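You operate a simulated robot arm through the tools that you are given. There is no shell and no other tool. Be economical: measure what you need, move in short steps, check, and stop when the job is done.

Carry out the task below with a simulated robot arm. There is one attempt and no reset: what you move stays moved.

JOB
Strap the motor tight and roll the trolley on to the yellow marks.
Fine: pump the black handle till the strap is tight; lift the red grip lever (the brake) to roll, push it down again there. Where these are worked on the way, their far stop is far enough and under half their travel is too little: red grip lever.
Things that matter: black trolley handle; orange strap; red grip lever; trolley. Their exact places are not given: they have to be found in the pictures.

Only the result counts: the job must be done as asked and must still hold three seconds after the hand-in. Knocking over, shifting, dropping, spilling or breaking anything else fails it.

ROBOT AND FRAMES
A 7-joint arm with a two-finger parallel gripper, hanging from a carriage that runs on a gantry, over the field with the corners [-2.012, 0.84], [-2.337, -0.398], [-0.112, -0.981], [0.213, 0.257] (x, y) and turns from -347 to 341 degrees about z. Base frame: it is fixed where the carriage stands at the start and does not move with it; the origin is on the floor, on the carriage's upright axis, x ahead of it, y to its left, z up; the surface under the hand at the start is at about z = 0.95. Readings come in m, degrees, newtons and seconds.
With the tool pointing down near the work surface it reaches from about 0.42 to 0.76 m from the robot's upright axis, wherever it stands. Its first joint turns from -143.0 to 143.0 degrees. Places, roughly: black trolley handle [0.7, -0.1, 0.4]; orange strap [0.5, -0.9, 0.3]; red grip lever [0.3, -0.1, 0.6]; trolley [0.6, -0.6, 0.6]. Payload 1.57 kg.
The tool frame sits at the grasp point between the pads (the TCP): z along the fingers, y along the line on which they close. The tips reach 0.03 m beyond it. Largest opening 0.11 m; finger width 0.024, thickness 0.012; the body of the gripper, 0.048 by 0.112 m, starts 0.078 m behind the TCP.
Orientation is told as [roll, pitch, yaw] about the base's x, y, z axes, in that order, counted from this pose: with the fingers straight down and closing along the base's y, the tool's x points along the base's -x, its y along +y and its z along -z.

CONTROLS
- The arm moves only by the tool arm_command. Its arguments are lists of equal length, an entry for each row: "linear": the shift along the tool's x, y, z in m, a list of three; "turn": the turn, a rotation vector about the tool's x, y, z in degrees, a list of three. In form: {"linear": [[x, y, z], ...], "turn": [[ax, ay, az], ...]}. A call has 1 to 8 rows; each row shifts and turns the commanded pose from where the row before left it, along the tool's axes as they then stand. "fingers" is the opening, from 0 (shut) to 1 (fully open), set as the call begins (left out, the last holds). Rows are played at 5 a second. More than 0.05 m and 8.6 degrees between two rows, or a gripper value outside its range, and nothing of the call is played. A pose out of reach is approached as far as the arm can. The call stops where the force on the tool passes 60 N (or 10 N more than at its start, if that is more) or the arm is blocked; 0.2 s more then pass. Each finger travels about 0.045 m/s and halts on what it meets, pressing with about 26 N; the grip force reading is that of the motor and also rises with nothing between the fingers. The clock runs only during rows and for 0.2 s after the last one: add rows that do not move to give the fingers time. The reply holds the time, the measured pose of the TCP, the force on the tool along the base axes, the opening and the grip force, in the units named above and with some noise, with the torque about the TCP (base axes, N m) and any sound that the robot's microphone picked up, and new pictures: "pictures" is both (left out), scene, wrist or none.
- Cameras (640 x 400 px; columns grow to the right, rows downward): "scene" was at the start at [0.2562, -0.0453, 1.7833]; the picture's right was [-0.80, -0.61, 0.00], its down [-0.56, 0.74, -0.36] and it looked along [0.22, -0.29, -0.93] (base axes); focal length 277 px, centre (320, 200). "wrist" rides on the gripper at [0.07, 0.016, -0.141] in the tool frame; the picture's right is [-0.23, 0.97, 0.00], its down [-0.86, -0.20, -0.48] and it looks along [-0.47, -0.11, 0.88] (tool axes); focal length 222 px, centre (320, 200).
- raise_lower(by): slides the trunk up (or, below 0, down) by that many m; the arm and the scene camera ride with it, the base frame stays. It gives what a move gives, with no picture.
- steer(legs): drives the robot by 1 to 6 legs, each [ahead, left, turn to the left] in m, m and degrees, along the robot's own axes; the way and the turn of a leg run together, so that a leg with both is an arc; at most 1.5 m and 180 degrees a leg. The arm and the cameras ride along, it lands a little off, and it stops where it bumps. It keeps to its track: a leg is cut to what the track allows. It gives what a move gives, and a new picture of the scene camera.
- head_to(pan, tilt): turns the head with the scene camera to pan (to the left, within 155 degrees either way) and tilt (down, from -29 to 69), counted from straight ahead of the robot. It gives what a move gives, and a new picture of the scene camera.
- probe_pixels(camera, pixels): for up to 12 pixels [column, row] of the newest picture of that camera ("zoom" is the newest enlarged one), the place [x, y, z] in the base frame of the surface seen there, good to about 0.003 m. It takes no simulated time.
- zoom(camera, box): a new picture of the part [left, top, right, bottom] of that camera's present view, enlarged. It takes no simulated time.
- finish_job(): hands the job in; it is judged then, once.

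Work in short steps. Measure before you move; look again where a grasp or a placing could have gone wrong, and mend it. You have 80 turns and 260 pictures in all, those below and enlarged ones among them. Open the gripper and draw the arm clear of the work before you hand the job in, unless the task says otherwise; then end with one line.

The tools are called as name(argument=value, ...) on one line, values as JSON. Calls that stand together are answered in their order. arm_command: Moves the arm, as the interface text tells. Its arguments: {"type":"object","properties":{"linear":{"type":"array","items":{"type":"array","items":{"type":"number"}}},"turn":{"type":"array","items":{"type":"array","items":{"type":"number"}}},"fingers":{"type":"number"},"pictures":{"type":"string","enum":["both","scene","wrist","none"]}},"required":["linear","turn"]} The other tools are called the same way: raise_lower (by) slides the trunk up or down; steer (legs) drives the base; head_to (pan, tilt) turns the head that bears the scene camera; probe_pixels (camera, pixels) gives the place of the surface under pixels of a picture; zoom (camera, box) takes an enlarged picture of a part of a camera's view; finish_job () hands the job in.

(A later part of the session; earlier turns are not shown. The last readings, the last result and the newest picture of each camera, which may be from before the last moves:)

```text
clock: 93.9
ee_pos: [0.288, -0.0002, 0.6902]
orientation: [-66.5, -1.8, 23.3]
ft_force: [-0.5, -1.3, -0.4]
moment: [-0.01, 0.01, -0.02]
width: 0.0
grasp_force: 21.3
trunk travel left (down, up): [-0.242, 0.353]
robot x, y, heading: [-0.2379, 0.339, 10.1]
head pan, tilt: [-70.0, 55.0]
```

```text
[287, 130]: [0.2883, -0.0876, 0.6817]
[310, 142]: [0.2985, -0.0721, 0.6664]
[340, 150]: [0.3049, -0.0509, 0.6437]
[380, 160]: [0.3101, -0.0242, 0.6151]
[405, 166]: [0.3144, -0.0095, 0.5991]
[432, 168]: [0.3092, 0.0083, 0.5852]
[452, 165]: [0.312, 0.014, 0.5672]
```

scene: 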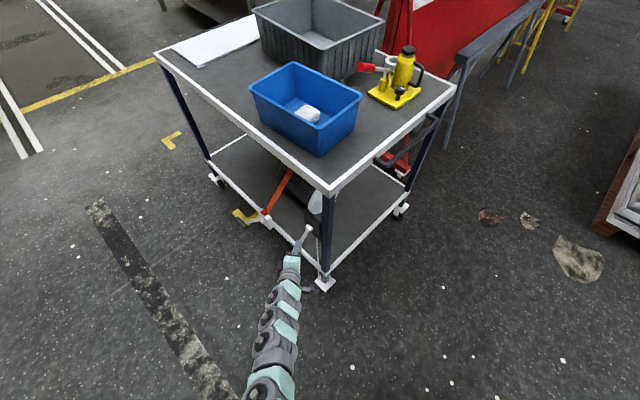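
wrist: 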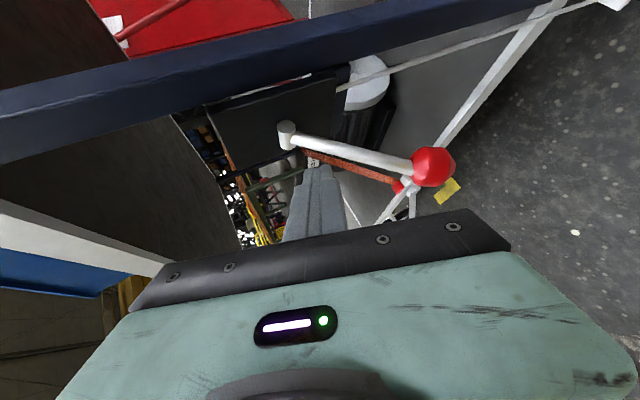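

The lever now stands at about -46° (from -74°), knob centre at about u 0.312, v 0.085, z 0.578. I withdraw, open, and straddle the knob from outside so the lower finger can lift it.

arm_command(linear=[[0, 0, -0.03], [0, 0, -0.03], [-0.01, 0.033, 0], [-0.01, 0.033, 0], [-0.01, 0.0326, 0], [0, 0, 0]], turn=[[0, 0, 0], [0, 0, 0], [0, 0, 0], [0, 0, 0], [0, 0, 0], [0, 0, 0]], fingers=0.8, pictures="wrist")

```text
clock: 95.3
ee_pos: [0.3121, 0.1044, 0.6238]
orientation: [-66.6, -1.8, 23.3]
ft_force: [-0.2, -0.3, -0.7]
moment: [-0.02, 0.01, 0.02]
width: 0.0879
grasp_force: 0.0
out of reach, approached as far as the arm can: row 1, 2
trunk travel left (down, up): [-0.242, 0.353]
robot x, y, heading: [-0.2377, 0.3413, 10.3]
head pan, tilt: [-70.0, 55.0]
```

wrist: 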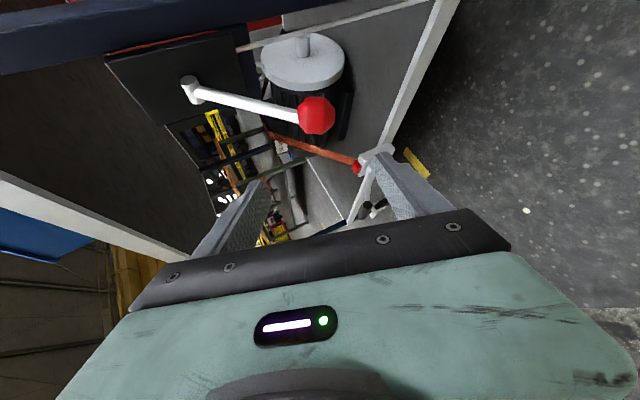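

Shift 0.031 m in x, then advance 0.1 m to straddle the knob.

arm_command(linear=[[0.031, 0.001, 0], [0, 0, 0.04], [0, 0, 0.035], [0, 0, 0.028], [0, 0, 0]], turn=[[0, 0, 0], [0, 0, 0], [0, 0, 0], [0, 0, 0], [0, 0, 0]], pictures="wrist")

```text
clock: 96.7
ee_pos: [0.3493, 0.0423, 0.5798]
orientation: [-66.6, -2.0, 27.6]
ft_force: [-0.1, 1.2, 0.2]
moment: [-0.06, 0.03, -0.06]
width: 0.0879
grasp_force: 0.0
trunk travel left (down, up): [-0.242, 0.353]
robot x, y, heading: [-0.2397, 0.342, 10.1]
head pan, tilt: [-70.0, 55.0]
stopped in row 5: the arm was blocked; the commanded pose is now the measured one
```

wrist: 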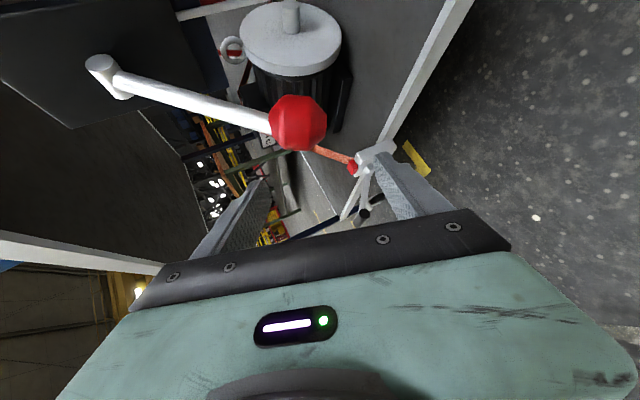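

The arm was blocked and the pose twisted. I look at the scene to see what it touched.

zoom(camera="scene", box=[200, 180, 400, 400])

probe_pixels(camera="wrist", pixels=[[297, 122], [297, 145], [280, 125], [310, 110], [200, 98]])

```text
1.82 times, centred on (300, 290) of scene
```

zoom: 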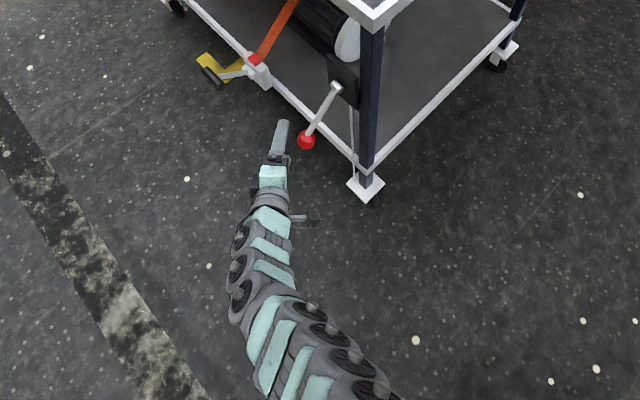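

```text
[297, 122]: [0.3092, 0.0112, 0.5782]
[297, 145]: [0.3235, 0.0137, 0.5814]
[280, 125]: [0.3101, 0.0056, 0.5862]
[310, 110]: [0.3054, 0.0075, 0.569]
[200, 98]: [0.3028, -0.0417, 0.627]
```

Nothing is touching; the arm just hit a joint limit. The knob lies at about u 0.305, v 0.080, so I bring the straddling fingers onto it by moving the base rigidly.

steer(legs=[[-0.033, -0.024, 0]])

arm_command(linear=[[0, 0, 0]], turn=[[0, 0, 0]], pictures="wrist")

```text
clock: 97.5
ee_pos: [0.3195, 0.0098, 0.5814]
orientation: [-66.5, -1.9, 27.5]
ft_force: [-0.1, -0.9, -0.4]
moment: [-0.02, 0.01, 0.0]
width: 0.0882
grasp_force: 0.0
trunk travel left (down, up): [-0.242, 0.353]
robot x, y, heading: [-0.2676, 0.3083, 9.9]
head pan, tilt: [-70.0, 55.0]
```

scene: 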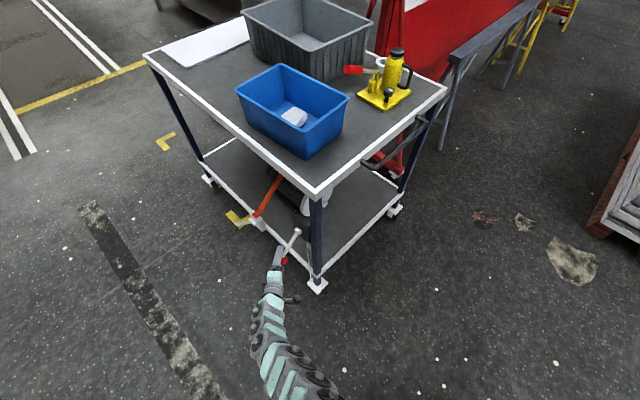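

```text
clock: 98.0
ee_pos: [0.3187, 0.0108, 0.5804]
orientation: [-66.5, -1.9, 27.6]
ft_force: [0.4, -0.6, 0.7]
moment: [0.05, 0.0, 0.05]
width: 0.0881
grasp_force: 0.1
trunk travel left (down, up): [-0.242, 0.353]
robot x, y, heading: [-0.2671, 0.3124, 10.1]
head pan, tilt: [-70.0, 55.0]
```

wrist: 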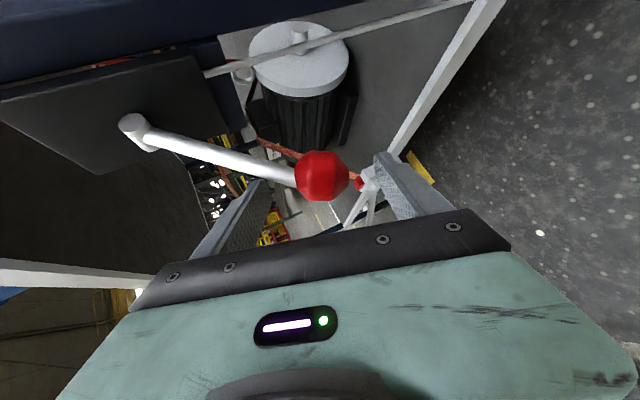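

probe_pixels(camera="wrist", pixels=[[322, 175], [322, 197], [340, 170], [300, 175]])

```text
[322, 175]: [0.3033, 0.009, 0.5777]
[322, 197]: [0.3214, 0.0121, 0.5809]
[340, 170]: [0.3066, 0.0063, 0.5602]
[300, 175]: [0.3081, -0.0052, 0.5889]
```

The knob is centred between the fingers, about 0.01 m ahead of the TCP. I narrow the opening and lift with the trunk.

arm_command(linear=[[0, 0, 0], [0, 0, 0]], turn=[[0, 0, 0], [0, 0, 0]], fingers=0.48, pictures="none")

raise_lower(by=0.06)

arm_command(linear=[[0, 0, 0]], turn=[[0, 0, 0]], pictures="wrist")

```text
clock: 98.5
ee_pos: [0.3208, 0.0098, 0.5803]
orientation: [-66.6, -1.9, 27.6]
ft_force: [4.2, -2.6, -0.8]
moment: [0.06, 0.05, 0.11]
width: 0.0539
grasp_force: 0.7
trunk travel left (down, up): [-0.242, 0.353]
robot x, y, heading: [-0.2624, 0.3097, 10.1]
head pan, tilt: [-70.0, 55.0]
```

```text
clock: 99.5
ee_pos: [0.3205, 0.0108, 0.6429]
orientation: [-66.8, -1.8, 27.6]
ft_force: [-1.4, 8.1, 2.5]
moment: [-0.55, 0.29, 0.36]
width: 0.0631
grasp_force: 13.0
trunk travel left (down, up): [-0.302, 0.293]
robot x, y, heading: [-0.2638, 0.3109, 9.9]
head pan, tilt: [-70.0, 55.0]
```

```text
clock: 100.0
ee_pos: [0.3195, 0.0108, 0.6416]
orientation: [-66.7, -1.8, 27.4]
ft_force: [-2.5, 6.9, 11.7]
moment: [-1.35, 0.77, 0.92]
width: 0.0622
grasp_force: 33.0
trunk travel left (down, up): [-0.302, 0.293]
robot x, y, heading: [-0.2662, 0.3105, 9.9]
head pan, tilt: [-70.0, 55.0]
```

wrist: 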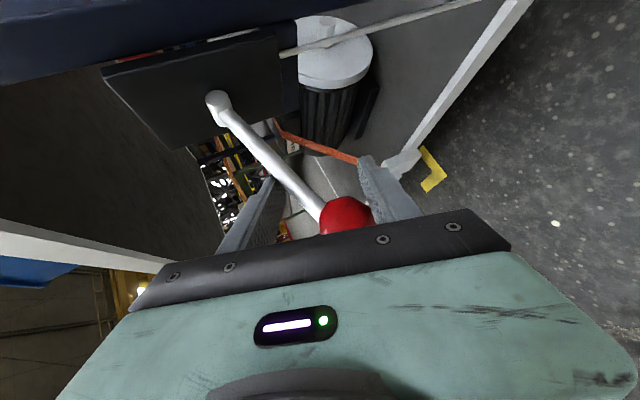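

The knob followed and has come near the palm. I back the base 0.025 m outward and raise further.

steer(legs=[[0.01, 0.023, 0]])

raise_lower(by=0.05)

arm_command(linear=[[0, 0, 0]], turn=[[0, 0, 0]], pictures="wrist")

```text
clock: 100.8
ee_pos: [0.3249, 0.0357, 0.6396]
orientation: [-66.5, -2.0, 27.5]
ft_force: [1.4, 0.2, 1.0]
moment: [-0.04, 0.03, 0.15]
width: 0.0535
grasp_force: 0.4
trunk travel left (down, up): [-0.302, 0.293]
robot x, y, heading: [-0.2576, 0.3346, 10.3]
head pan, tilt: [-70.0, 55.0]
```

scene: 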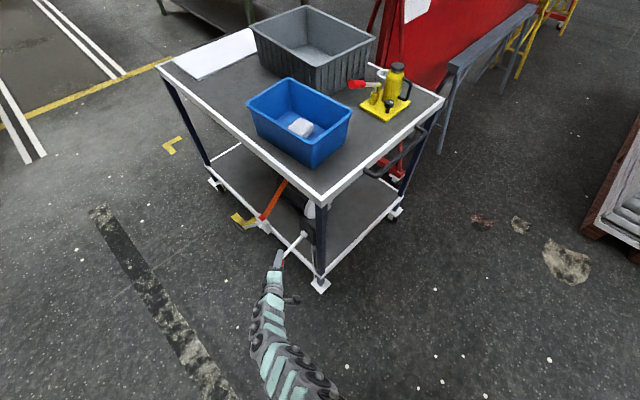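

```text
clock: 101.7
ee_pos: [0.32, 0.0418, 0.6849]
orientation: [-66.0, -1.8, 27.6]
ft_force: [-3.4, 6.0, -28.0]
moment: [-0.06, 0.34, 0.11]
width: 0.0773
grasp_force: 13.6
trunk travel left (down, up): [-0.352, 0.243]
robot x, y, heading: [-0.2596, 0.3373, 10.0]
head pan, tilt: [-70.0, 55.0]
```

```text
clock: 102.1
ee_pos: [0.3213, 0.0392, 0.6862]
orientation: [-66.2, -1.8, 27.5]
ft_force: [-3.3, 7.3, -28.5]
moment: [0.01, 0.35, 0.17]
width: 0.0788
grasp_force: 14.4
trunk travel left (down, up): [-0.352, 0.243]
robot x, y, heading: [-0.2613, 0.3298, 10.2]
head pan, tilt: [-70.0, 55.0]
```

wrist: 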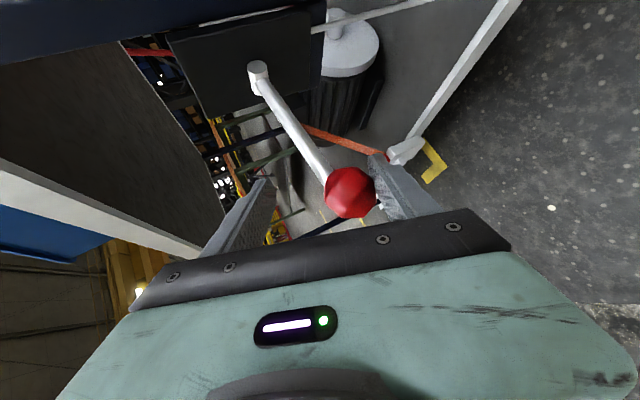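

Now there is 28 N resistance, possibly the upper stop. I check the lever angle.

probe_pixels(camera="wrist", pixels=[[258, 72], [275, 105], [295, 130], [315, 160], [348, 190], [348, 210]])

raise_lower(by=0.015)

arm_command(linear=[[0, 0, 0]], turn=[[0, 0, 0]], pictures="wrist")

```text
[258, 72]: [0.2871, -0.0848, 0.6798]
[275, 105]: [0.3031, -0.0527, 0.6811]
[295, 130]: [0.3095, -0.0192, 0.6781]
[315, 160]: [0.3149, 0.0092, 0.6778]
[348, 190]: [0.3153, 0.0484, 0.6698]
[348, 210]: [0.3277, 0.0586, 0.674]
```

```text
clock: 102.7
ee_pos: [0.3192, 0.0424, 0.6993]
orientation: [-65.9, -1.7, 27.7]
ft_force: [-1.8, 7.9, -53.0]
moment: [0.22, 0.56, 0.33]
width: 0.0988
grasp_force: 25.9
trunk travel left (down, up): [-0.367, 0.228]
robot x, y, heading: [-0.2595, 0.3324, 10.0]
head pan, tilt: [-70.0, 55.0]
```

```text
clock: 103.1
ee_pos: [0.3189, 0.0415, 0.6996]
orientation: [-66.1, -1.8, 27.5]
ft_force: [-2.4, 8.8, -54.3]
moment: [0.29, 0.54, 0.5]
width: 0.1002
grasp_force: 26.7
trunk travel left (down, up): [-0.367, 0.228]
robot x, y, heading: [-0.2641, 0.3373, 10.3]
head pan, tilt: [-70.0, 55.0]
```

wrist: 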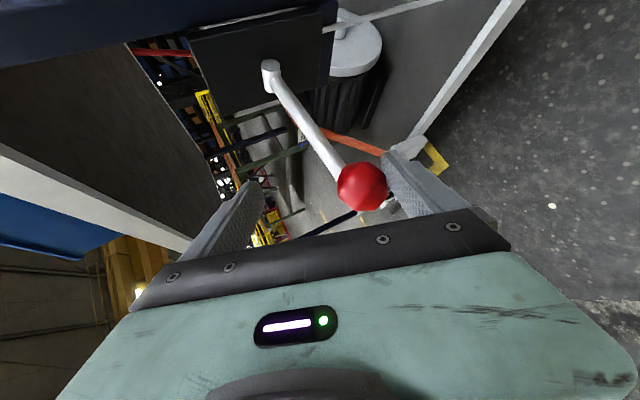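

The lever is horizontal and firmly at its upper stop, so the brake is off. I relax, open the fingers and back away along -u; then I look at the push bar.

raise_lower(by=-0.02)

arm_command(linear=[[0, 0, 0], [0, 0, 0]], turn=[[0, 0, 0], [0, 0, 0]], fingers=0.9, pictures="wrist")

```text
clock: 103.8
ee_pos: [0.3233, 0.0372, 0.6845]
orientation: [-66.7, -1.8, 27.3]
ft_force: [-8.2, 4.3, -13.6]
moment: [0.35, 1.13, -0.35]
width: 0.0706
grasp_force: 8.4
trunk travel left (down, up): [-0.347, 0.248]
robot x, y, heading: [-0.2627, 0.3344, 10.4]
head pan, tilt: [-70.0, 55.0]
```

```text
clock: 104.4
ee_pos: [0.3245, 0.0355, 0.6866]
orientation: [-66.7, -1.8, 27.4]
ft_force: [0.5, 0.7, 0.4]
moment: [0.0, -0.02, -0.01]
width: 0.099
grasp_force: 0.0
trunk travel left (down, up): [-0.347, 0.248]
robot x, y, heading: [-0.2624, 0.3357, 10.1]
head pan, tilt: [-70.0, 55.0]
```

wrist: 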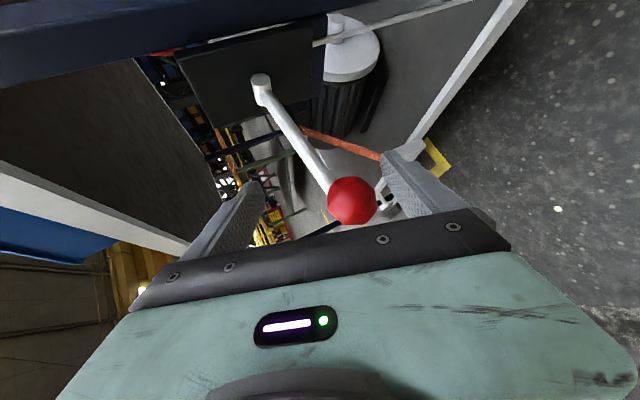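

Lever stays up. I back the base along -u.

steer(legs=[[-0.36, 0.19, 0]])

zoom(camera="scene", box=[140, 60, 460, 300])

```text
clock: 106.9
ee_pos: [-0.0616, 0.1578, 0.6842]
orientation: [-66.4, -1.9, 27.4]
ft_force: [-0.3, -1.4, -0.6]
moment: [-0.02, 0.0, 0.04]
width: 0.0989
grasp_force: 0.1
trunk travel left (down, up): [-0.347, 0.248]
robot x, y, heading: [-0.6465, 0.4601, 10.0]
head pan, tilt: [-70.0, 55.0]
```

scene: 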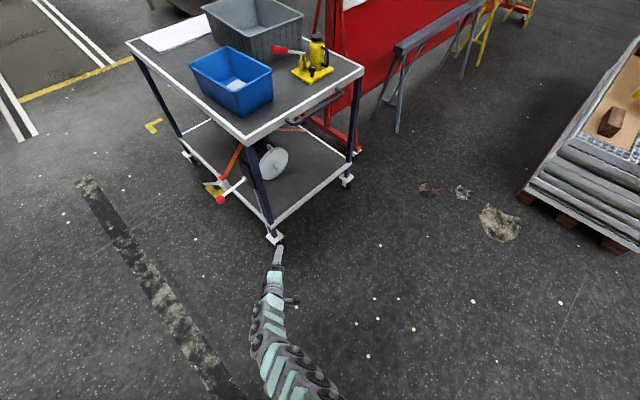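

```text
1.67 times, centred on (300, 180) of scene
```

zoom: 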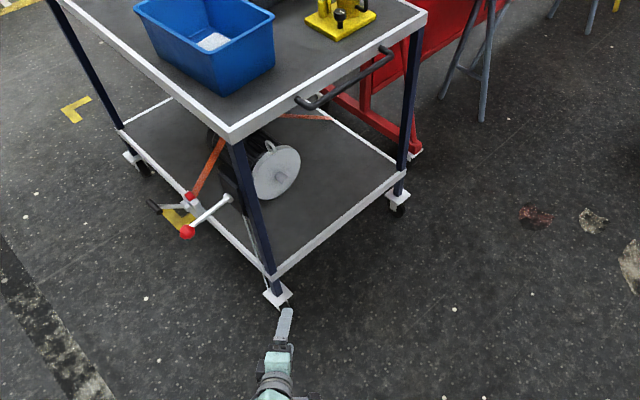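

I measure the push bar and the rear edges.

probe_pixels(camera="zoom", pixels=[[300, 100], [318, 104], [340, 90], [365, 73], [388, 50], [230, 138], [426, 14], [275, 272], [405, 172], [330, 75], [276, 292]])

```text
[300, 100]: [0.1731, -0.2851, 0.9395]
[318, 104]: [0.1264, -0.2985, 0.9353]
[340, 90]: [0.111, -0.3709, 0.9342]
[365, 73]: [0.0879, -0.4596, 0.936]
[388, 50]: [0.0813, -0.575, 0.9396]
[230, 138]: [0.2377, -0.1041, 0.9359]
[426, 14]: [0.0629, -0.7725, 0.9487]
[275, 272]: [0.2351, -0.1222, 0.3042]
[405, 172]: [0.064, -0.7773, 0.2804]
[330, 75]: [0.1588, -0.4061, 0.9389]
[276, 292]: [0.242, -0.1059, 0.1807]
```

The bar is at u≈0.20, z≈0.925, v from -0.25 to -0.5, with a 0.05 m gap to the apron. I will reshape the arm, turning the tool left, raising it and tipping it down, so the fingers can straddle the bar.

arm_command(linear=[[-0.001, -0.036, -0.016], [-0.001, -0.036, -0.016], [-0.001, -0.036, -0.016], [-0.001, -0.036, -0.016], [0, 0, 0]], turn=[[-0.25, -7.7, -3.5], [-0.25, -7.7, -3.5], [-0.25, -7.7, -3.5], [-0.25, -7.7, -3.5], [0, 0, 0]], pictures="none")

arm_command(linear=[[0, 0, 0], [0, 0, 0], [0, 0, 0], [0, 0, 0], [0, 0, 0]], turn=[[-8, 0, 0], [-8, 0, 0], [-8, 0, 0], [-8, 0, 0], [0, 0, 0]], pictures="scene")

```text
clock: 108.1
ee_pos: [-0.0621, 0.159, 0.8438]
orientation: [-66.3, -1.2, 61.2]
ft_force: [-0.7, -0.8, 0.2]
moment: [0.03, 0.02, 0.03]
width: 0.099
grasp_force: 0.1
trunk travel left (down, up): [-0.347, 0.248]
robot x, y, heading: [-0.6432, 0.4565, 10.1]
head pan, tilt: [-70.0, 55.0]
```

```text
clock: 109.3
ee_pos: [-0.0613, 0.1577, 0.8418]
orientation: [-34.4, -1.2, 61.2]
ft_force: [0.3, -0.6, -0.2]
moment: [-0.03, 0.02, -0.01]
width: 0.0989
grasp_force: 0.0
trunk travel left (down, up): [-0.347, 0.248]
robot x, y, heading: [-0.6431, 0.4584, 10.1]
head pan, tilt: [-70.0, 55.0]
```

scene: 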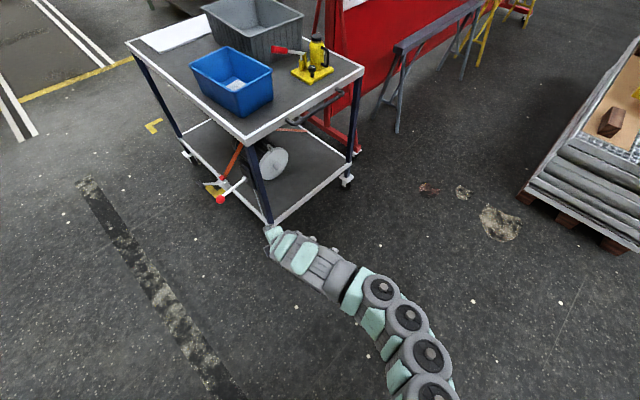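

The arm moved freely. I raise the trunk, move the base behind the trolley's middle and turn so the tool points along the trolley.

raise_lower(by=0.2)

steer(legs=[[-0.281, -0.608, 0], [0, 0, 14.1]])

arm_command(linear=[[0, 0, 0]], turn=[[0, 0, 0]], pictures="wrist")

```text
clock: 111.5
ee_pos: [-0.0622, 0.1594, 1.0421]
orientation: [-34.6, -1.3, 61.1]
ft_force: [-0.5, 0.1, 0.7]
moment: [-0.01, 0.01, 0.0]
width: 0.0988
grasp_force: 0.1
trunk travel left (down, up): [-0.547, 0.048]
robot x, y, heading: [-0.6451, 0.4578, 9.9]
head pan, tilt: [-70.0, 55.0]
```

```text
clock: 116.0
ee_pos: [-0.1786, -0.3396, 1.0429]
orientation: [-34.5, -1.3, 75.2]
ft_force: [-0.8, -0.1, -0.3]
moment: [0.01, 0.04, 0.01]
width: 0.0991
grasp_force: 0.1
trunk travel left (down, up): [-0.547, 0.048]
robot x, y, heading: [-0.8198, -0.187, 24.2]
head pan, tilt: [-70.0, 55.0]
```

scene: 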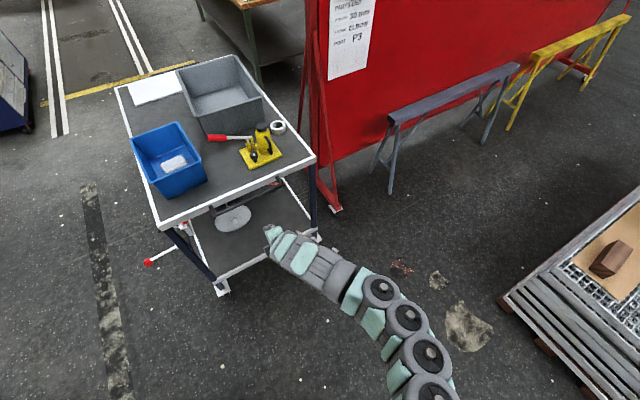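

```text
clock: 116.4
ee_pos: [-0.1787, -0.341, 1.0427]
orientation: [-34.5, -1.3, 75.2]
ft_force: [-0.6, -0.1, 0.6]
moment: [-0.01, 0.0, -0.01]
width: 0.099
grasp_force: 0.1
trunk travel left (down, up): [-0.547, 0.048]
robot x, y, heading: [-0.8198, -0.1904, 24.1]
head pan, tilt: [-70.0, 55.0]
```

wrist: 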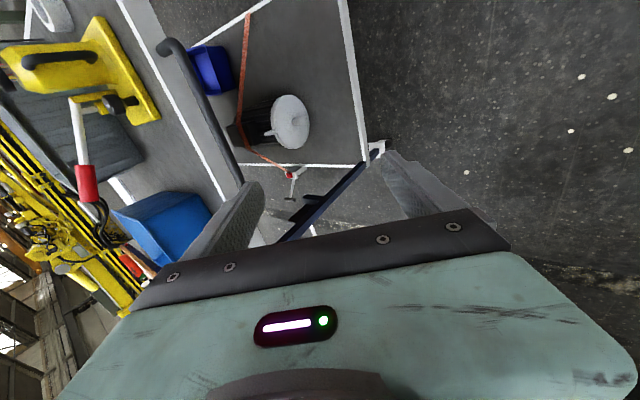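

probe_pixels(camera="wrist", pixels=[[172, 45], [190, 75], [210, 115], [225, 145], [238, 175], [200, 130], [205, 95]])

```text
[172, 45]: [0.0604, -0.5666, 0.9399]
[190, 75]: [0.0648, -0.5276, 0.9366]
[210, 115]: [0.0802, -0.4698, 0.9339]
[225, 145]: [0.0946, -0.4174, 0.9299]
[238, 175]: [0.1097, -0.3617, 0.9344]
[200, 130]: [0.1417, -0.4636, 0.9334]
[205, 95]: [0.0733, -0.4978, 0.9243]
```

Bar centre is u≈0.205, v≈-0.40, z≈0.925. I make the tool steeper, narrow the opening, and drive over the bar.

arm_command(linear=[[0, 0, 0], [0, 0, 0], [0, 0, 0], [0, 0, 0]], turn=[[-8.2, 0, 0], [-8.2, 0, 0], [-8.2, 0, 0], [0, 0, 0]], fingers=0.48, pictures="none")

steer(legs=[[0.2176, -0.194, 0]])

arm_command(linear=[[0, 0, 0]], turn=[[0, 0, 0]], pictures="wrist")

```text
clock: 117.4
ee_pos: [-0.1796, -0.3401, 1.0417]
orientation: [-9.8, -1.2, 75.2]
ft_force: [-0.4, 0.0, 0.5]
moment: [-0.01, 0.0, 0.0]
width: 0.0529
grasp_force: 0.2
trunk travel left (down, up): [-0.547, 0.048]
robot x, y, heading: [-0.821, -0.1923, 23.8]
head pan, tilt: [-70.0, 55.0]
```

```text
clock: 119.5
ee_pos: [0.0999, -0.426, 1.0418]
orientation: [-9.9, -1.3, 75.2]
ft_force: [0.0, -0.7, 0.2]
moment: [-0.05, 0.02, -0.01]
width: 0.0525
grasp_force: 0.1
trunk travel left (down, up): [-0.547, 0.048]
robot x, y, heading: [-0.5406, -0.2781, 24.3]
head pan, tilt: [-70.0, 55.0]
```

scene: 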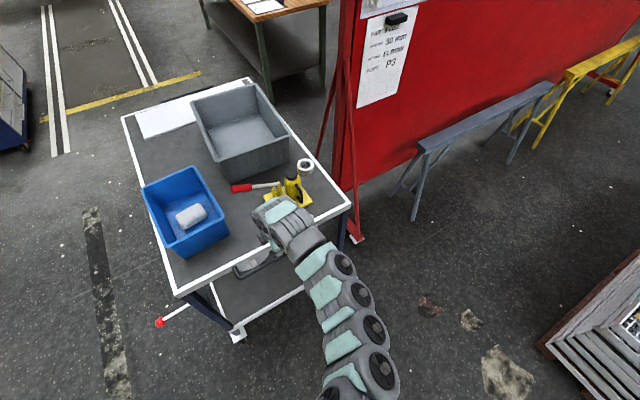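

```text
clock: 119.8
ee_pos: [0.1008, -0.4278, 1.0422]
orientation: [-9.9, -1.3, 75.2]
ft_force: [0.3, -0.2, 0.1]
moment: [-0.01, -0.02, -0.01]
width: 0.0529
grasp_force: 0.0
trunk travel left (down, up): [-0.547, 0.048]
robot x, y, heading: [-0.5381, -0.2787, 24.2]
head pan, tilt: [-70.0, 55.0]
```

wrist: 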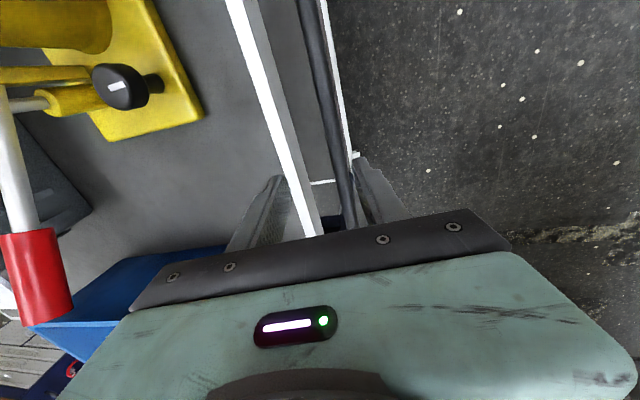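

probe_pixels(camera="wrist", pixels=[[325, 100], [333, 100], [318, 100], [345, 180], [290, 130], [277, 135], [355, 190]])

```text
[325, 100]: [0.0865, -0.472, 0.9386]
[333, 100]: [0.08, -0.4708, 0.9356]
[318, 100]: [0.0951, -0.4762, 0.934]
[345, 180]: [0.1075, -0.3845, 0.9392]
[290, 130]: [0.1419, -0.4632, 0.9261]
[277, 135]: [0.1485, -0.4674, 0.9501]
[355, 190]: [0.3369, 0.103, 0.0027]
```

Clearances are fine with a slightly smaller opening. I lower onto the bar.

arm_command(linear=[[0, 0, 0], [0, 0, 0]], turn=[[0, 0, 0], [0, 0, 0]], fingers=0.42, pictures="none")

raise_lower(by=-0.11)

arm_command(linear=[[0, 0, 0], [0, 0, 0], [0, 0, 0]], turn=[[0, 0, 0], [0, 0, 0], [0, 0, 0]], fingers=0.15)

```text
clock: 120.5
ee_pos: [0.0998, -0.4265, 1.0418]
orientation: [-9.9, -1.4, 75.2]
ft_force: [0.3, -0.8, 0.7]
moment: [0.03, -0.01, 0.01]
width: 0.0464
grasp_force: 0.1
trunk travel left (down, up): [-0.547, 0.048]
robot x, y, heading: [-0.5407, -0.2794, 23.9]
head pan, tilt: [-70.0, 55.0]
```

```text
clock: 121.9
ee_pos: [0.1, -0.4268, 0.9321]
orientation: [-9.9, -1.2, 75.2]
ft_force: [-0.1, 0.0, -0.3]
moment: [0.02, -0.02, 0.01]
width: 0.0462
grasp_force: 0.1
trunk travel left (down, up): [-0.437, 0.158]
robot x, y, heading: [-0.538, -0.2764, 23.9]
head pan, tilt: [-70.0, 55.0]
```

```text
clock: 122.7
ee_pos: [0.0998, -0.4265, 0.9339]
orientation: [-9.9, -1.3, 75.3]
ft_force: [0.6, -0.9, -1.1]
moment: [-0.09, 0.03, 0.38]
width: 0.0178
grasp_force: 20.5
trunk travel left (down, up): [-0.437, 0.158]
robot x, y, heading: [-0.5419, -0.2799, 23.9]
head pan, tilt: [-70.0, 55.0]
```

scene: 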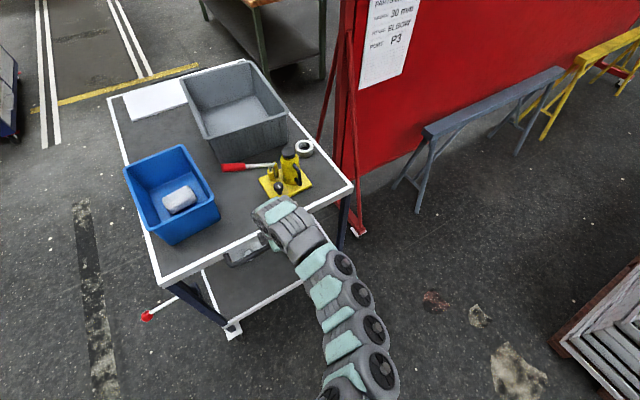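
wrist: 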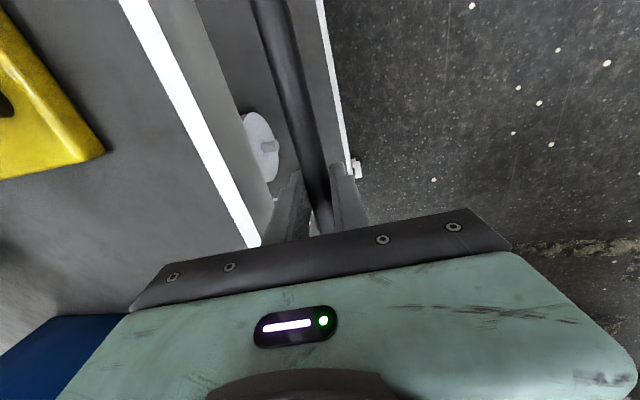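

The bar is gripped. I test-roll 0.06 m along the trolley's axis.

steer(legs=[[0.0468, -0.0375, 0]])

arm_command(linear=[[0, 0, 0]], turn=[[0, 0, 0]], pictures="wrist")

```text
clock: 123.6
ee_pos: [0.1649, -0.4435, 0.9377]
orientation: [-10.5, -1.2, 75.3]
ft_force: [17.1, -4.7, 11.0]
moment: [-0.18, -0.25, 0.2]
width: 0.0343
grasp_force: 9.2
trunk travel left (down, up): [-0.437, 0.158]
robot x, y, heading: [-0.4794, -0.2921, 23.8]
head pan, tilt: [-70.0, 55.0]
```

scene: 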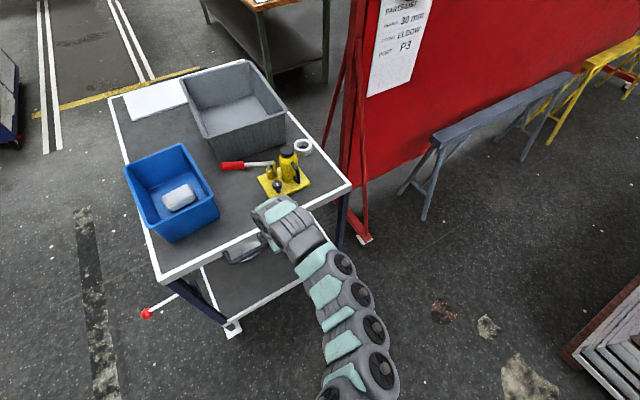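

```text
clock: 124.0
ee_pos: [0.159, -0.4411, 0.9338]
orientation: [-10.1, -1.3, 75.3]
ft_force: [-7.5, 1.9, -0.2]
moment: [-0.09, 0.07, 0.05]
width: 0.0233
grasp_force: 4.1
trunk travel left (down, up): [-0.437, 0.158]
robot x, y, heading: [-0.4817, -0.2919, 23.9]
head pan, tilt: [-70.0, 55.0]
```

wrist: 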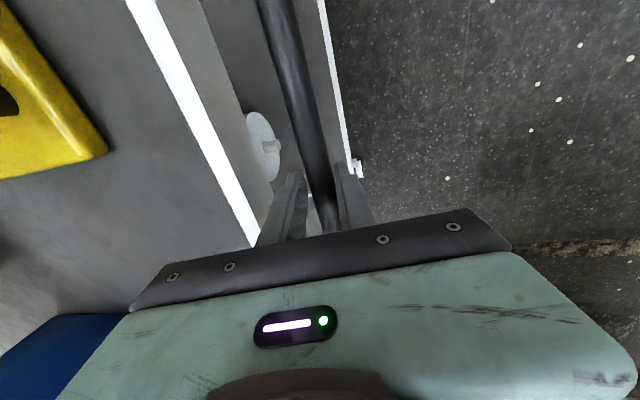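

It rolls well. I tighten the grip and roll 0.48 m further.

arm_command(linear=[[0, 0, 0], [0, 0, 0]], turn=[[0, 0, 0], [0, 0, 0]], fingers=0, pictures="none")

steer(legs=[[0.3745, -0.3, 0]])

arm_command(linear=[[0, 0, 0], [0, 0, 0]], turn=[[0, 0, 0], [0, 0, 0]], pictures="wrist")

```text
clock: 124.6
ee_pos: [0.1598, -0.4413, 0.9323]
orientation: [-10.1, -1.3, 75.3]
ft_force: [1.2, 0.6, -18.6]
moment: [-0.06, 0.03, 0.4]
width: 0.0183
grasp_force: 27.6
trunk travel left (down, up): [-0.437, 0.158]
robot x, y, heading: [-0.4826, -0.2986, 23.6]
head pan, tilt: [-70.0, 55.0]
```

```text
clock: 127.5
ee_pos: [0.6235, -0.5644, 0.9367]
orientation: [-10.3, -1.4, 75.1]
ft_force: [1.0, 10.8, -2.1]
moment: [0.05, -0.06, 0.69]
width: 0.0179
grasp_force: 32.5
trunk travel left (down, up): [-0.437, 0.158]
robot x, y, heading: [-0.0205, -0.4148, 23.9]
head pan, tilt: [-70.0, 55.0]
```

scene: 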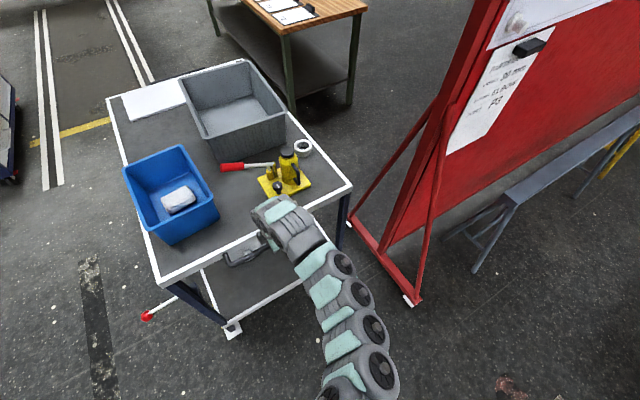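

```text
clock: 128.1
ee_pos: [0.6241, -0.5656, 0.936]
orientation: [-10.3, -1.3, 75.3]
ft_force: [-3.4, 7.1, 4.1]
moment: [0.11, 0.06, 0.67]
width: 0.0178
grasp_force: 32.3
trunk travel left (down, up): [-0.437, 0.158]
robot x, y, heading: [-0.0188, -0.4131, 23.7]
head pan, tilt: [-70.0, 55.0]
```

wrist: 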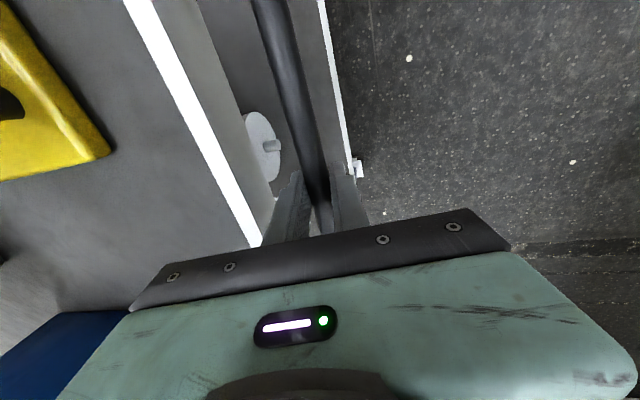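

It tracked straight: TCP at u=0.747, target 0.893. I use the rest of the base travel and then push with the arm.

steer(legs=[[0.039, -0.031, 0]])

arm_command(linear=[[0, -0.0148, 0.0026], [0, -0.0148, 0.0026], [0, -0.0148, 0.0026], [0, 0, 0]], turn=[[0, 0, 0], [0, 0, 0], [0, 0, 0], [0, 0, 0]])

```text
clock: 129.0
ee_pos: [0.6745, -0.5817, 0.9394]
orientation: [-10.6, -1.4, 75.1]
ft_force: [-3.1, 1.7, 27.9]
moment: [-0.12, -0.03, 0.8]
width: 0.0183
grasp_force: 33.0
trunk travel left (down, up): [-0.437, 0.158]
robot x, y, heading: [0.0319, -0.4277, 23.6]
head pan, tilt: [-70.0, 55.0]
```

scene: 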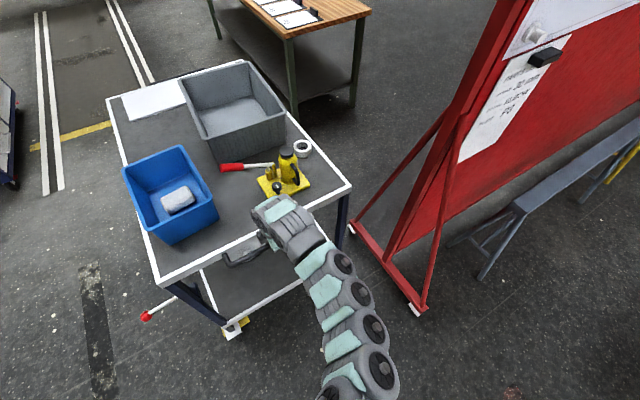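

```text
clock: 130.0
ee_pos: [0.7143, -0.5931, 0.9357]
orientation: [-10.5, -1.3, 75.2]
ft_force: [7.3, 0.1, -25.6]
moment: [-0.13, 0.03, 0.67]
width: 0.0178
grasp_force: 32.4
trunk travel left (down, up): [-0.437, 0.158]
robot x, y, heading: [0.0301, -0.4274, 23.6]
head pan, tilt: [-70.0, 55.0]
```

scene: 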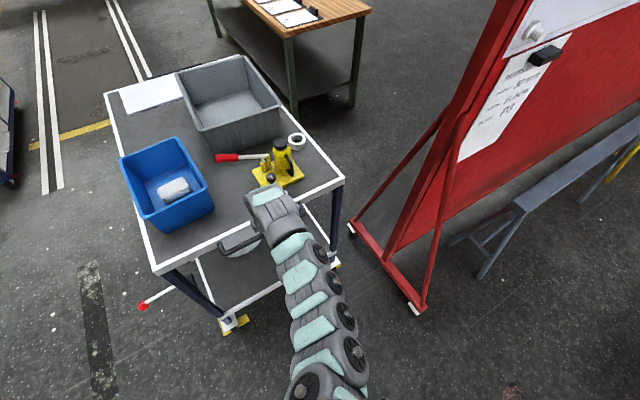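
wrist: 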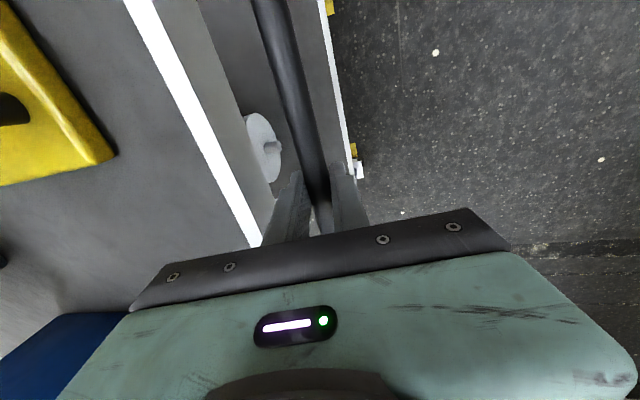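

Marks are now visible at (240,322) and (335,265). I push 0.03 m more and measure against the marks.

arm_command(linear=[[0, -0.0148, 0.0026], [0, -0.0148, 0.0026], [0, 0, 0]], turn=[[0, 0, 0], [0, 0, 0], [0, 0, 0]], pictures="scene")

zoom(camera="scene", box=[190, 240, 360, 350])

```text
clock: 130.8
ee_pos: [0.7456, -0.6002, 0.9388]
orientation: [-10.6, -1.2, 75.1]
ft_force: [2.8, 2.1, -8.5]
moment: [-0.29, -0.1, 0.54]
width: 0.018
grasp_force: 32.9
trunk travel left (down, up): [-0.437, 0.158]
robot x, y, heading: [0.03, -0.4253, 23.8]
head pan, tilt: [-70.0, 55.0]
```

scene: 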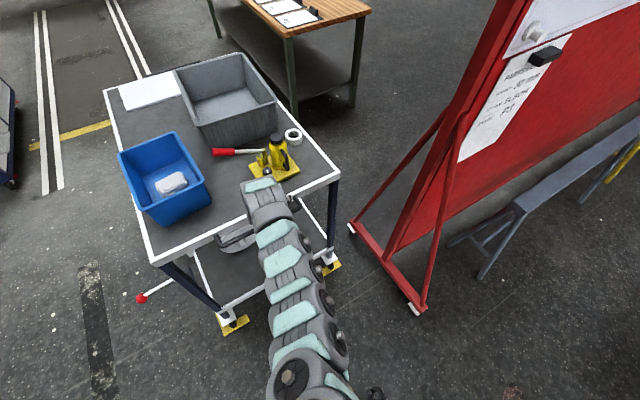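

```text
3.64 times, centred on (275, 295) of scene
```

zoom: 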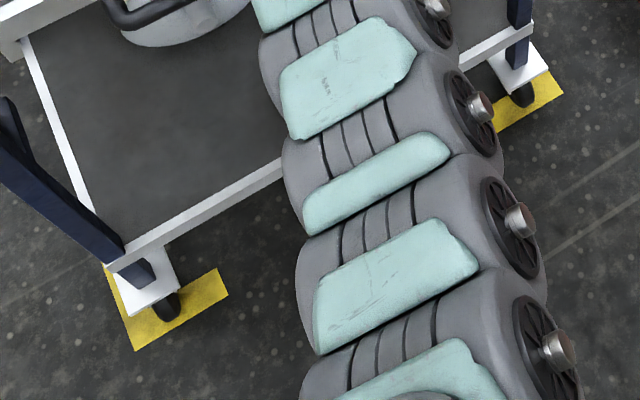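

probe_pixels(camera="zoom", pixels=[[134, 350], [227, 294], [217, 270], [122, 312], [178, 290], [132, 315], [563, 97], [545, 72], [520, 90], [108, 268], [105, 270]])

probe_pixels(camera="scene", pixels=[[155, 266], [340, 175], [104, 90]])

```text
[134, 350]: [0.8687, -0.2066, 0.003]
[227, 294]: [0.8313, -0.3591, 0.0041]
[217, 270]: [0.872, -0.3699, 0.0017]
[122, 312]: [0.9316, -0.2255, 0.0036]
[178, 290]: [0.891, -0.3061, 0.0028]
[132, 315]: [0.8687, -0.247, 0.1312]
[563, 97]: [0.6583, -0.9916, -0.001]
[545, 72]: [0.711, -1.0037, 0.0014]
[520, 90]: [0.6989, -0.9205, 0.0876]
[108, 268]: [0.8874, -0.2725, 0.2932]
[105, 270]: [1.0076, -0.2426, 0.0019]
```

```text
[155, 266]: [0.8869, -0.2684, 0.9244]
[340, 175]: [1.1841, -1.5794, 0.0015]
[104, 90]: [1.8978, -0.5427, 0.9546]
```

Top spans u 0.926–1.973 and the marks 0.8925–2.025, so it is about 0.01 m short of centred; laterally it is centred. I push 0.011 m.

arm_command(linear=[[0, -0.0108, 0.0019], [0, 0, 0], [0, 0, 0]], turn=[[0, 0, 0], [0, 0, 0], [0, 0, 0]], pictures="scene")

probe_pixels(camera="scene", pixels=[[153, 265], [103, 89], [140, 297], [160, 290], [186, 281]])

```text
clock: 131.6
ee_pos: [0.7568, -0.6026, 0.9388]
orientation: [-10.5, -1.2, 75.1]
ft_force: [5.4, 0.3, -8.3]
moment: [0.06, -0.02, 0.59]
width: 0.0177
grasp_force: 32.5
trunk travel left (down, up): [-0.437, 0.158]
robot x, y, heading: [0.0248, -0.4296, 23.7]
head pan, tilt: [-70.0, 55.0]
```

scene: 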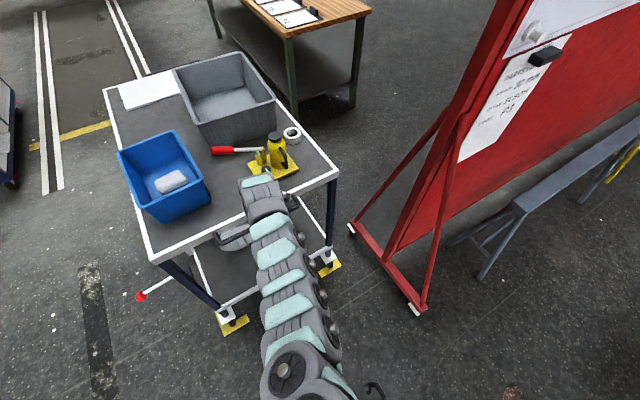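

```text
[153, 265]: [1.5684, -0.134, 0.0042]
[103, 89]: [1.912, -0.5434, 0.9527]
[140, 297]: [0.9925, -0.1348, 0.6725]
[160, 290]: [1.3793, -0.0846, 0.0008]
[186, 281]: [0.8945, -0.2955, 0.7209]
```

The trolley is centred on the marks. I release the bar, raise clear, back off, and reshape the hand (camera rearward, tool tilted forward) to press the brake lever down; the knob is now at u≈1.0, v≈0.12, z≈0.67.

arm_command(linear=[[0, 0, 0], [0, 0, 0], [0, 0, 0]], turn=[[0, 0, 0], [0, 0, 0], [0, 0, 0]], fingers=0.42, pictures="none")

raise_lower(by=0.15)

steer(legs=[[-0.195, 0.156, 0]])

arm_command(linear=[[0, 0, 0], [0, 0, 0], [0, 0, 0], [0, 0, 0], [0, 0, 0], [0, 0, 0], [0, 0, 0], [0, 0, 0]], turn=[[0, 0, 8.18], [0, 0, 8.18], [0, 0, 8.18], [0, 0, 8.18], [0, 0, 8.18], [0, 0, 8.18], [0, 0, 8.18], [0, 0, 8.18]], fingers=0, pictures="none")

arm_command(linear=[[0, 0, 0], [0, 0, 0], [0, 0, 0], [0, 0, 0], [0, 0, 0], [0, 0, 0], [0, 0, 0]], turn=[[0, 0, 8.18], [0, 0, 8.18], [0, 0, 8.18], [0, -8, 0], [0, -8, 0], [0, -8, 0], [0, 0, 0]], pictures="both")

```text
clock: 132.4
ee_pos: [0.7549, -0.6031, 0.9394]
orientation: [-10.4, -1.2, 75.2]
ft_force: [0.6, -0.7, -0.1]
moment: [0.03, -0.01, -0.02]
width: 0.046
grasp_force: 0.0
trunk travel left (down, up): [-0.437, 0.158]
robot x, y, heading: [0.0302, -0.4255, 23.6]
head pan, tilt: [-70.0, 55.0]
```

```text
clock: 134.2
ee_pos: [0.756, -0.6029, 1.0875]
orientation: [-10.5, -1.1, 75.0]
ft_force: [-1.1, -0.3, 0.2]
moment: [-0.02, 0.03, 0.02]
width: 0.0459
grasp_force: 0.0
trunk travel left (down, up): [-0.587, 0.008]
robot x, y, heading: [0.0307, -0.4245, 23.7]
head pan, tilt: [-70.0, 55.0]
```

```text
clock: 136.0
ee_pos: [0.5147, -0.5395, 1.0882]
orientation: [-10.5, -1.3, 75.2]
ft_force: [-1.1, -0.4, -0.5]
moment: [-0.02, -0.01, -0.01]
width: 0.0462
grasp_force: 0.1
trunk travel left (down, up): [-0.587, 0.008]
robot x, y, heading: [-0.2086, -0.3652, 24.1]
head pan, tilt: [-70.0, 55.0]
```

scene: 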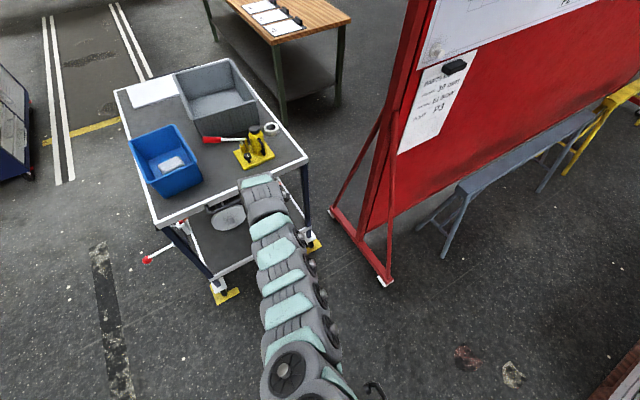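

```text
clock: 137.8
ee_pos: [0.5141, -0.5389, 1.0876]
orientation: [-3.2, -10.0, 9.8]
ft_force: [0.8, 0.1, 0.1]
moment: [0.01, -0.01, -0.02]
width: 0.0
grasp_force: 21.0
trunk travel left (down, up): [-0.587, 0.008]
robot x, y, heading: [-0.21, -0.3618, 23.7]
head pan, tilt: [-70.0, 55.0]
```

```text
clock: 139.4
ee_pos: [0.5146, -0.5389, 1.0879]
orientation: [1.5, -34.5, -15.7]
ft_force: [0.6, -0.9, 0.2]
moment: [-0.01, 0.01, 0.01]
width: 0.0
grasp_force: 21.2
trunk travel left (down, up): [-0.587, 0.008]
robot x, y, heading: [-0.2087, -0.3669, 23.7]
head pan, tilt: [-70.0, 55.0]
```

scene: 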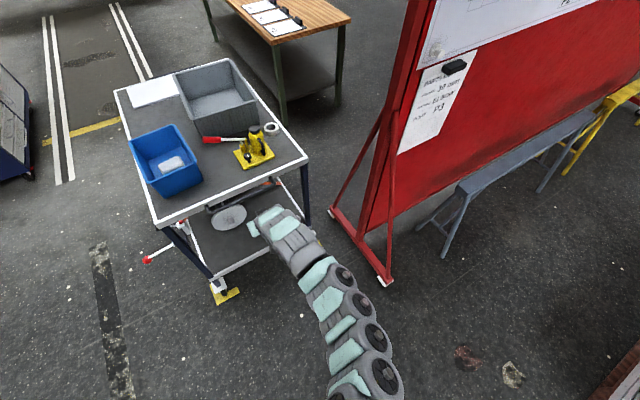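
wrist: 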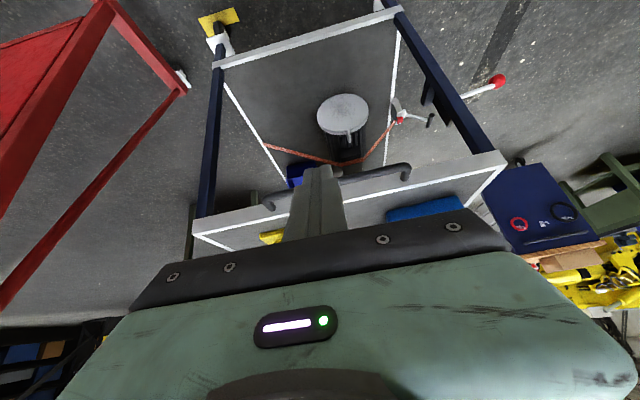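

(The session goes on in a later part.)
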